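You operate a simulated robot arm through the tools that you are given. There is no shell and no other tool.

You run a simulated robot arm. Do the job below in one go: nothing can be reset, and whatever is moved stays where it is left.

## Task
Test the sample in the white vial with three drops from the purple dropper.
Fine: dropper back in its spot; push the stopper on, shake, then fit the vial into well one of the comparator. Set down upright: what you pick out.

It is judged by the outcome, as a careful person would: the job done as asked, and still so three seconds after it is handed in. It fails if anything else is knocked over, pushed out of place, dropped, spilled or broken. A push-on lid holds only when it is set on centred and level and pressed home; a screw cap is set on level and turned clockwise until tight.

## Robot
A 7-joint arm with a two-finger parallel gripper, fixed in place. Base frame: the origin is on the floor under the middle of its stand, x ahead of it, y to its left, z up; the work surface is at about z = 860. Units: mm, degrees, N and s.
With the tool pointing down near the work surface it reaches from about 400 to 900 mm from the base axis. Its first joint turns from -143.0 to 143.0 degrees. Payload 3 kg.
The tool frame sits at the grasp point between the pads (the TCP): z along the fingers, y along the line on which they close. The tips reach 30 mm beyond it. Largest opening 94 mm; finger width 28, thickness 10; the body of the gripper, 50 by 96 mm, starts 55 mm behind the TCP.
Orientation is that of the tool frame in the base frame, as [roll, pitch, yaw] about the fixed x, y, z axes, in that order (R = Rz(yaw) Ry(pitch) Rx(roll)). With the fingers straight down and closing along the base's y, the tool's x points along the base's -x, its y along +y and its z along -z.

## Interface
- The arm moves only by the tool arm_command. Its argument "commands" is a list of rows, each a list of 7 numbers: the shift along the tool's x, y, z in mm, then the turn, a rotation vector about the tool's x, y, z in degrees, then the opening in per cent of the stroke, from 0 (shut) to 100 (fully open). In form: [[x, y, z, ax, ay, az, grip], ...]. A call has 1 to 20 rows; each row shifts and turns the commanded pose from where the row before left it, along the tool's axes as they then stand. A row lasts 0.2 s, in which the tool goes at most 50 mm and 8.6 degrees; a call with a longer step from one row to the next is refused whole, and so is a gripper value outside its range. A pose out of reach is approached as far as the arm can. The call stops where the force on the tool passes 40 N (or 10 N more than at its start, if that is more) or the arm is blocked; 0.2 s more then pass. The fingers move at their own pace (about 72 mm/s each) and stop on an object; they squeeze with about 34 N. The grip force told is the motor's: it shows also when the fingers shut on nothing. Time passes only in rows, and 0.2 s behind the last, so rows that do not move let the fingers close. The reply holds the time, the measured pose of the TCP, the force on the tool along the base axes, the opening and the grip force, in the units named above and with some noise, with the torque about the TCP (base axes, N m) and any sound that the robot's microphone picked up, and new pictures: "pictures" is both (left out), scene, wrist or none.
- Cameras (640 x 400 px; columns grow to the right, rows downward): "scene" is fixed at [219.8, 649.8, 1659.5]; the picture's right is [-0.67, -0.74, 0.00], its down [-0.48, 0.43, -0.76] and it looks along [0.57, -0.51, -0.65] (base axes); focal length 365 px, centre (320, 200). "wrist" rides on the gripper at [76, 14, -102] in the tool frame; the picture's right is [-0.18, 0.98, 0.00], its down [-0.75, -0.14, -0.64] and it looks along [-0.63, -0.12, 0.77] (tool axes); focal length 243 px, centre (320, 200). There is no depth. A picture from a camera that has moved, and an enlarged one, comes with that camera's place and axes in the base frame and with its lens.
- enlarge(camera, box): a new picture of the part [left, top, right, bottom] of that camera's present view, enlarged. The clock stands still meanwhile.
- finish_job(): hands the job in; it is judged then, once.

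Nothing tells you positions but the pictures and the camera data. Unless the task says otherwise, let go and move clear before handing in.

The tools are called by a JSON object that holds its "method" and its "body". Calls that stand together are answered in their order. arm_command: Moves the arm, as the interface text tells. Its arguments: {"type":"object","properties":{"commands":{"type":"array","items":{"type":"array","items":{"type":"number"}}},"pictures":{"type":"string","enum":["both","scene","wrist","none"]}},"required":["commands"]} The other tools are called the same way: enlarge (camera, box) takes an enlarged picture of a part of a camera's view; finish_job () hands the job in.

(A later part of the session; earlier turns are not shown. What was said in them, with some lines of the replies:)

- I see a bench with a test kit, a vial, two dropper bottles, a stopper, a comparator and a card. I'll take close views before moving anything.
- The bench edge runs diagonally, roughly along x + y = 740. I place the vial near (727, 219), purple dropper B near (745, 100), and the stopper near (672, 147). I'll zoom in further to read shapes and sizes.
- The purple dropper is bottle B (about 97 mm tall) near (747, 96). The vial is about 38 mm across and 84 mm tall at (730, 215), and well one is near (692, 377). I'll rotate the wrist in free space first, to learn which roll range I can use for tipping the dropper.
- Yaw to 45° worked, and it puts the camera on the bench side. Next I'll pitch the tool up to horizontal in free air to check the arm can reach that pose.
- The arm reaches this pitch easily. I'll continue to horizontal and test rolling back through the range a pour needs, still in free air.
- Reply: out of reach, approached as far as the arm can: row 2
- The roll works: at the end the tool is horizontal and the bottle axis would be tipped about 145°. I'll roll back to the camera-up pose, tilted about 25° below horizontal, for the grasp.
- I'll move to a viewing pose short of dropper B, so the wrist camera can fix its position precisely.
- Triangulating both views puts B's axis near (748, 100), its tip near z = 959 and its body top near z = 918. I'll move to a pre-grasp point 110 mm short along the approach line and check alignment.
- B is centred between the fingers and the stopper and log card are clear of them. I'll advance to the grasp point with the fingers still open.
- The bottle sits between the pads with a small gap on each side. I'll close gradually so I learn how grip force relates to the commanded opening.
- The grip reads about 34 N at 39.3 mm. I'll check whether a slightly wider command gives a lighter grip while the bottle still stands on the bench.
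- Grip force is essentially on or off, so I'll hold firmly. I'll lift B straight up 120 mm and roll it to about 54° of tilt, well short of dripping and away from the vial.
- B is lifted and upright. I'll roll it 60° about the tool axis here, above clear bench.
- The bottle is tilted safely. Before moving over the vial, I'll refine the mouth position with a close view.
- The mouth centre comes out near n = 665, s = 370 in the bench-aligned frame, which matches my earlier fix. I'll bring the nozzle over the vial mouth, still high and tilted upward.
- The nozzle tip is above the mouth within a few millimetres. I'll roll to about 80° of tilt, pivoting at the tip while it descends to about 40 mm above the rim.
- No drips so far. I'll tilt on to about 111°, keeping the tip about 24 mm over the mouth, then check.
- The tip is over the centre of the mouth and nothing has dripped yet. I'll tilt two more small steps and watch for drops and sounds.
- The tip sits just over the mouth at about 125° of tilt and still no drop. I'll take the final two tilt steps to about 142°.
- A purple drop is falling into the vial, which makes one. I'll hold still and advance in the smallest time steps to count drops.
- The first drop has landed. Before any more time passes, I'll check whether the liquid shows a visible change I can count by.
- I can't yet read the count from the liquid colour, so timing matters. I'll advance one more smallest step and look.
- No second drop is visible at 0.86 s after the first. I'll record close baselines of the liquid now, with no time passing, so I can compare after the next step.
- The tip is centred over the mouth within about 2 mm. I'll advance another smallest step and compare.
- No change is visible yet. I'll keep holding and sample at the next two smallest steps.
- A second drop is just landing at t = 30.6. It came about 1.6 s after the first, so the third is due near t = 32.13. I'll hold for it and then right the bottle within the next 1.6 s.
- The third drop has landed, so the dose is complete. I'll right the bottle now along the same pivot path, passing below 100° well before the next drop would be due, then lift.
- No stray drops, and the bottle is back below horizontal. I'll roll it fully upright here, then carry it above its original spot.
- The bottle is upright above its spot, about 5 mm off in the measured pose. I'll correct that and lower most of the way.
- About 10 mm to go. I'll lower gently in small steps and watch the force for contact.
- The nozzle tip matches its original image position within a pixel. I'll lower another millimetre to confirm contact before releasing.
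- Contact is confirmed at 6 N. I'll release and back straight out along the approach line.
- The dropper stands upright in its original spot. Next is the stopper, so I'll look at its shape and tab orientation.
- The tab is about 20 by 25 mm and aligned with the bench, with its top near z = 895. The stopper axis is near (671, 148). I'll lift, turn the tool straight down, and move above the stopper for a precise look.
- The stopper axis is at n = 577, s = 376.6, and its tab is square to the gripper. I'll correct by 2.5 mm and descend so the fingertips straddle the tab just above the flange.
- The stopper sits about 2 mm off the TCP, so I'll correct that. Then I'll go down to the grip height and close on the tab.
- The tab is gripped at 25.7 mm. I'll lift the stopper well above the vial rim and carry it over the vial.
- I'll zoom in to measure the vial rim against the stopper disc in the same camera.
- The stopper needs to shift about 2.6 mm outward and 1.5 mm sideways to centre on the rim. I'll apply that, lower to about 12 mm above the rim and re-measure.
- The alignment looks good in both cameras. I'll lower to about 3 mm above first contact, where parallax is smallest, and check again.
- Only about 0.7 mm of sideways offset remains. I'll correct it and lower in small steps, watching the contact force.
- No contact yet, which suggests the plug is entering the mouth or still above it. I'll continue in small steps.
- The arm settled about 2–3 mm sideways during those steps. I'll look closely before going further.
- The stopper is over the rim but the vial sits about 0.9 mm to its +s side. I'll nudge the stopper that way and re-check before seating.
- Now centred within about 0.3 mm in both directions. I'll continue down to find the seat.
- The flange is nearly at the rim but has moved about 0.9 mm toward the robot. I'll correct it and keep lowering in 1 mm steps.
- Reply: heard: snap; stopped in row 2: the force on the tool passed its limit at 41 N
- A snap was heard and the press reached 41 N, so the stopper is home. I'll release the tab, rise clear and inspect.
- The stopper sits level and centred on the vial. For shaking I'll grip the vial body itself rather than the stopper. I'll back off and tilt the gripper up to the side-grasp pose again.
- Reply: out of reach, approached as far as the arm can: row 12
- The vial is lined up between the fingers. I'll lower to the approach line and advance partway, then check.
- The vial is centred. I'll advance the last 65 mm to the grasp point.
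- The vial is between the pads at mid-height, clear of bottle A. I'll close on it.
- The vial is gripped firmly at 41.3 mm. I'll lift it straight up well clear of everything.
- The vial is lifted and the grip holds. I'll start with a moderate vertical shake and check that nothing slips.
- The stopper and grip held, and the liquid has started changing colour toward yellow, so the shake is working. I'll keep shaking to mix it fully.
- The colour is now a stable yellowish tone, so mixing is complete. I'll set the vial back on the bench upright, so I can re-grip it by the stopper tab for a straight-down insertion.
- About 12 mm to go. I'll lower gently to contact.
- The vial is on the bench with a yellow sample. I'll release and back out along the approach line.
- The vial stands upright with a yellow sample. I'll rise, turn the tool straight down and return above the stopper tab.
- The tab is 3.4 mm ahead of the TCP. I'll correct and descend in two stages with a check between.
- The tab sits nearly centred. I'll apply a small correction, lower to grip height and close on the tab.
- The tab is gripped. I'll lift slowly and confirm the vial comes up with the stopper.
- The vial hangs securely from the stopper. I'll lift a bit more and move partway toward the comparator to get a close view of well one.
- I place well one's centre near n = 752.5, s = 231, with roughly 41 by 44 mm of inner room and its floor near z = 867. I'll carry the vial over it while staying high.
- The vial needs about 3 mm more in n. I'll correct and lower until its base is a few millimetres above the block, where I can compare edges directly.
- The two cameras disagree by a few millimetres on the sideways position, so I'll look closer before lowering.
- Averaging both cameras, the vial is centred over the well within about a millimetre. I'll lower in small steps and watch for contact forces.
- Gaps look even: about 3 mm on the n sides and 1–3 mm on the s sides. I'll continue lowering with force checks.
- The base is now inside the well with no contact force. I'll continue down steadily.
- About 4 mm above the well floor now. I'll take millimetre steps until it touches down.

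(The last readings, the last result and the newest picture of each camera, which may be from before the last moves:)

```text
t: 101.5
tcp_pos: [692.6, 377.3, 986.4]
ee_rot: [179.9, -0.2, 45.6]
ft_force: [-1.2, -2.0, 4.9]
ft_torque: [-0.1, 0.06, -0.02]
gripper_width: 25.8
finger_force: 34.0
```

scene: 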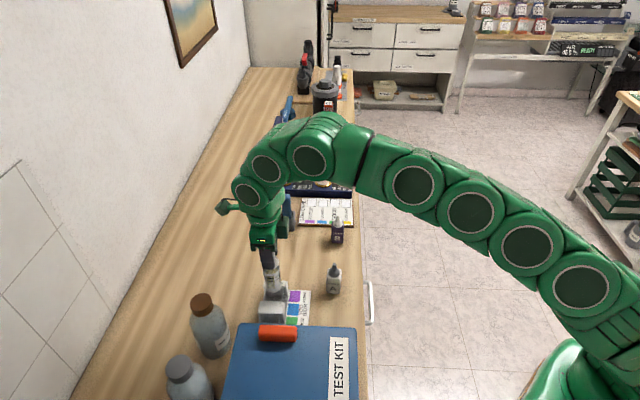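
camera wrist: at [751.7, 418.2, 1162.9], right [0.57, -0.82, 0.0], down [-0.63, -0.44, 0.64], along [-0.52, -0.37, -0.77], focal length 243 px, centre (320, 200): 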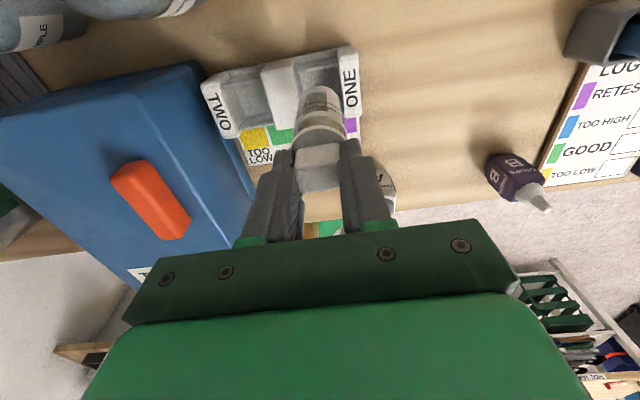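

The vial touched down on the well floor, at the expected height. I'll release the tab, let the fingers open fully, and rise straight up.

{"method": "arm_command", "body": {"commands": [[0, 0, 0.3, 0, 0, 0, 12], [0, 0, 0, 0, 0, 0, 32], [0, 0, 0, 0, 0, 0, 45], [0, 0, 0, 0, 0, 0, 60], [0, 0, 0, 0, 0, 0, 60], [0, 0, -15, 0, 0, 0, 60], [0, 0, -35, 0, 0, 0, 60], [0, 0, -40, 0, 0, 0, 60], [0, 0, 0, 0, 0, 0, 60]], "pictures": "both"}}

{"method": "enlarge", "body": {"camera": "scene", "box": [255, 260, 313, 320]}}

{"method": "enlarge", "body": {"camera": "wrist", "box": [240, 20, 400, 150]}}

```text
t: 103.5
tcp_pos: [693.6, 377.9, 1075.2]
ee_rot: [180.0, -0.2, 45.5]
ft_force: [0.4, -0.3, 0.0]
ft_torque: [0.0, 0.0, -0.01]
gripper_width: 56.3
finger_force: 0.1
camera wrist: at [756.1, 421.1, 1179.3], right [0.57, -0.82, 0.0], down [-0.63, -0.44, 0.64], along [-0.52, -0.37, -0.77], focal length 243 px, centre (320, 200)
```

scene: 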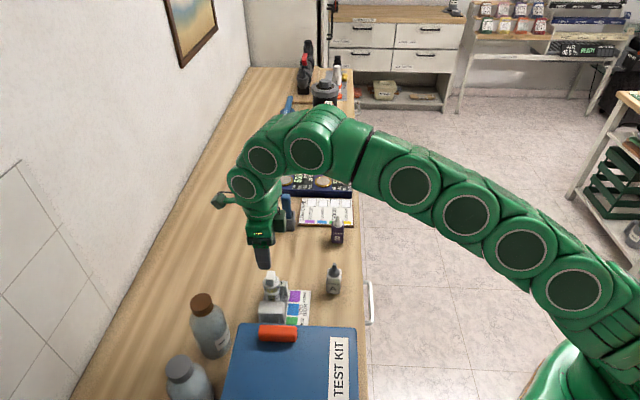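
wrist: 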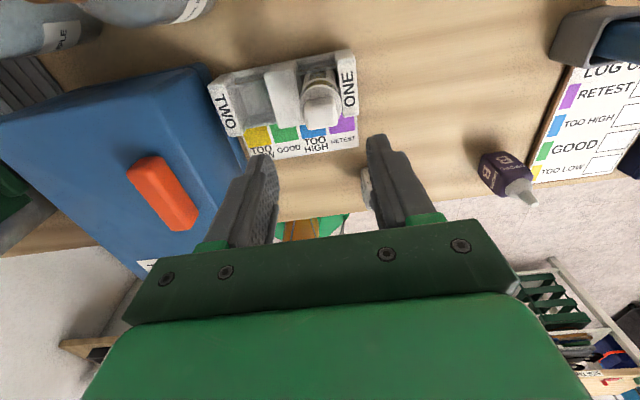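

```text
6.67 times, centred on (284, 290) of scene
camera zoom: at [219.8, 649.8, 1659.5], right [-0.67, -0.74, 0.0], down [-0.48, 0.43, -0.76], along [0.57, -0.51, -0.65], focal length 2434 px, centre (560, -400)
```

zoom: 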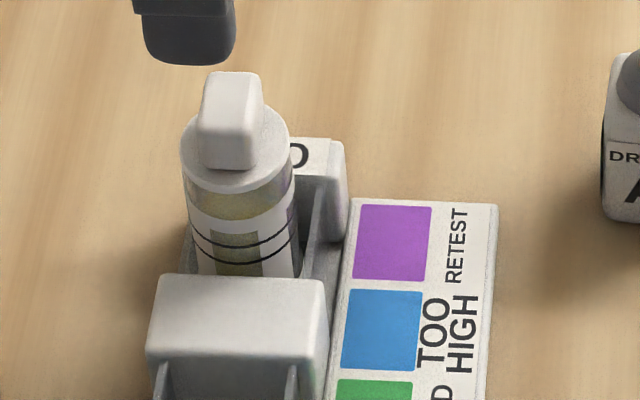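

```text
3.08 times, centred on (320, 85) of wrist
camera zoom: at [756.1, 421.1, 1179.3], right [0.57, -0.82, 0.0], down [-0.63, -0.44, 0.64], along [-0.52, -0.37, -0.77], focal length 746 px, centre (320, 554)
```

zoom: 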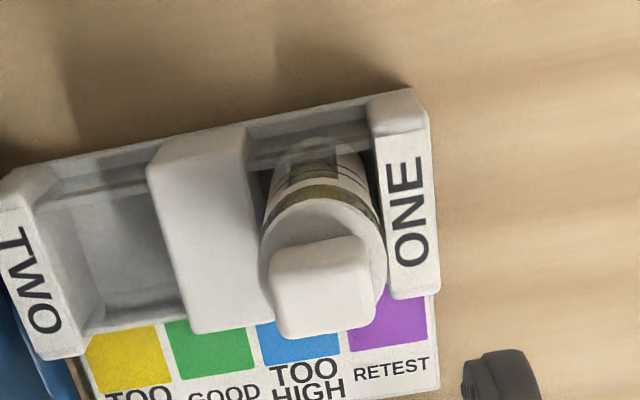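

The vial stands upright in well one with its stopper on, and the comparator hasn't moved. I'll move the arm well clear and do a final check of the whole bench.

{"method": "arm_command", "body": {"commands": [[0, 0, -40, 0, 0, 0, 60], [0, 0, -40, 0, 0, 0, 60], [-40, 0, 0, 0, 0, 0, 60], [-40, 0, 0, 0, 0, 0, 60], [-40, 0, 0, 0, 0, 0, 60], [-40, 0, 0, 0, 0, 0, 60], [0, 0, 0, 0, 0, 0, 60]], "pictures": "both"}}

{"method": "enlarge", "body": {"camera": "scene", "box": [240, 180, 380, 330]}}

{"method": "enlarge", "body": {"camera": "scene", "box": [255, 260, 313, 320]}}

```text
t: 105.1
tcp_pos: [578.0, 260.0, 1153.9]
ee_rot: [179.9, -0.2, 45.5]
ft_force: [0.0, 0.0, -0.4]
ft_torque: [0.01, 0.0, 0.0]
gripper_width: 56.3
finger_force: 0.0
camera wrist: at [640.6, 303.2, 1258.4], right [0.57, -0.82, 0.0], down [-0.63, -0.44, 0.64], along [-0.52, -0.37, -0.77], focal length 243 px, centre (320, 200)
```

scene: 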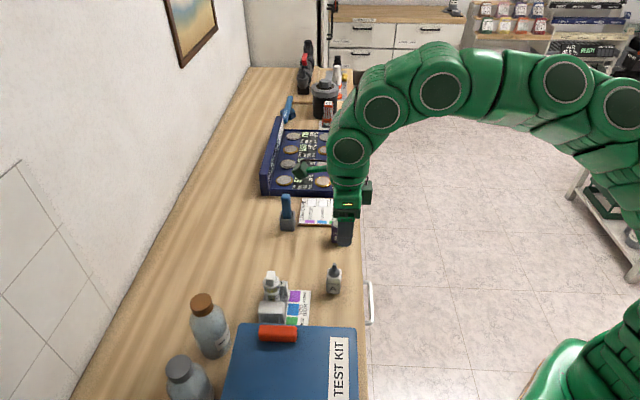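
wrist: 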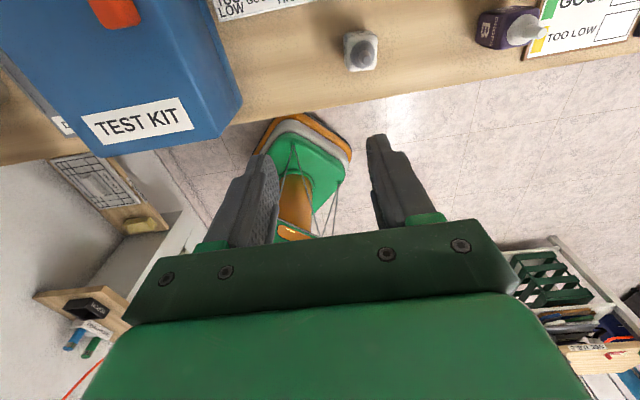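

```text
2.67 times, centred on (310, 255) of scene
camera zoom: at [219.8, 649.8, 1659.5], right [-0.67, -0.74, 0.0], down [-0.48, 0.43, -0.76], along [0.57, -0.51, -0.65], focal length 973 px, centre (347, 53)
```

zoom: 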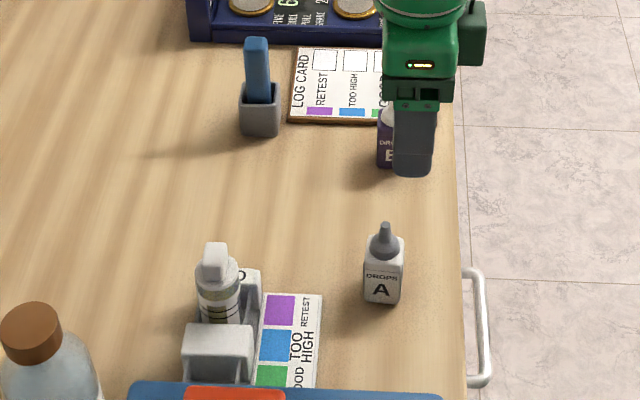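

```text
6.67 times, centred on (284, 290) of scene
camera zoom: at [219.8, 649.8, 1659.5], right [-0.67, -0.74, 0.0], down [-0.48, 0.43, -0.76], along [0.57, -0.51, -0.65], focal length 2434 px, centre (560, -400)
```

zoom: 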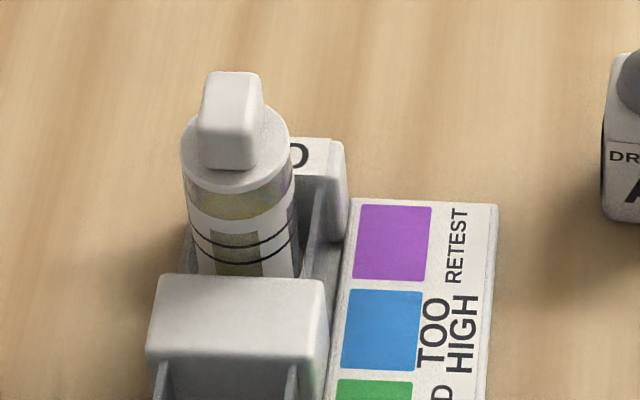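

Three drops from dropper B went into the vial, and B is back upright in its spot. The stopper snapped on, the sample was shaken and is now yellow, and the vial stands upright in well one. Bottle A, the comparator and the log card are where they started, and the arm is clear, so I'm handing in the job.

{"method": "finish_job", "body": {}}

```text
The job is handed in.
```

The test is done and handed in. I don't have the judge's result.

- **Drops:** three drops from the purple dropper (B) went into the vial, and I saw each one fall. They came about 1.6 seconds apart, and I tipped the bottle back before a fourth could form.
- **Dropper:** B is back upright in its original spot. Its tip lines up with its starting position to within about a pixel in the scene camera.
- **Stopper:** it went on centred, snapped, and was then pressed to about 41 N.
- **Shake:** I held the vial by its body and shook it up and down. The liquid changed from blue-grey to yellow, and more shaking did not change it further. Yellow reads as TOO LOW on the comparator card.
- **Vial:** it stands upright in well one with the stopper on. It went in without touching the sides.

In the last pictures nothing else on the bench had moved or spilled. The arm is clear of the bench.
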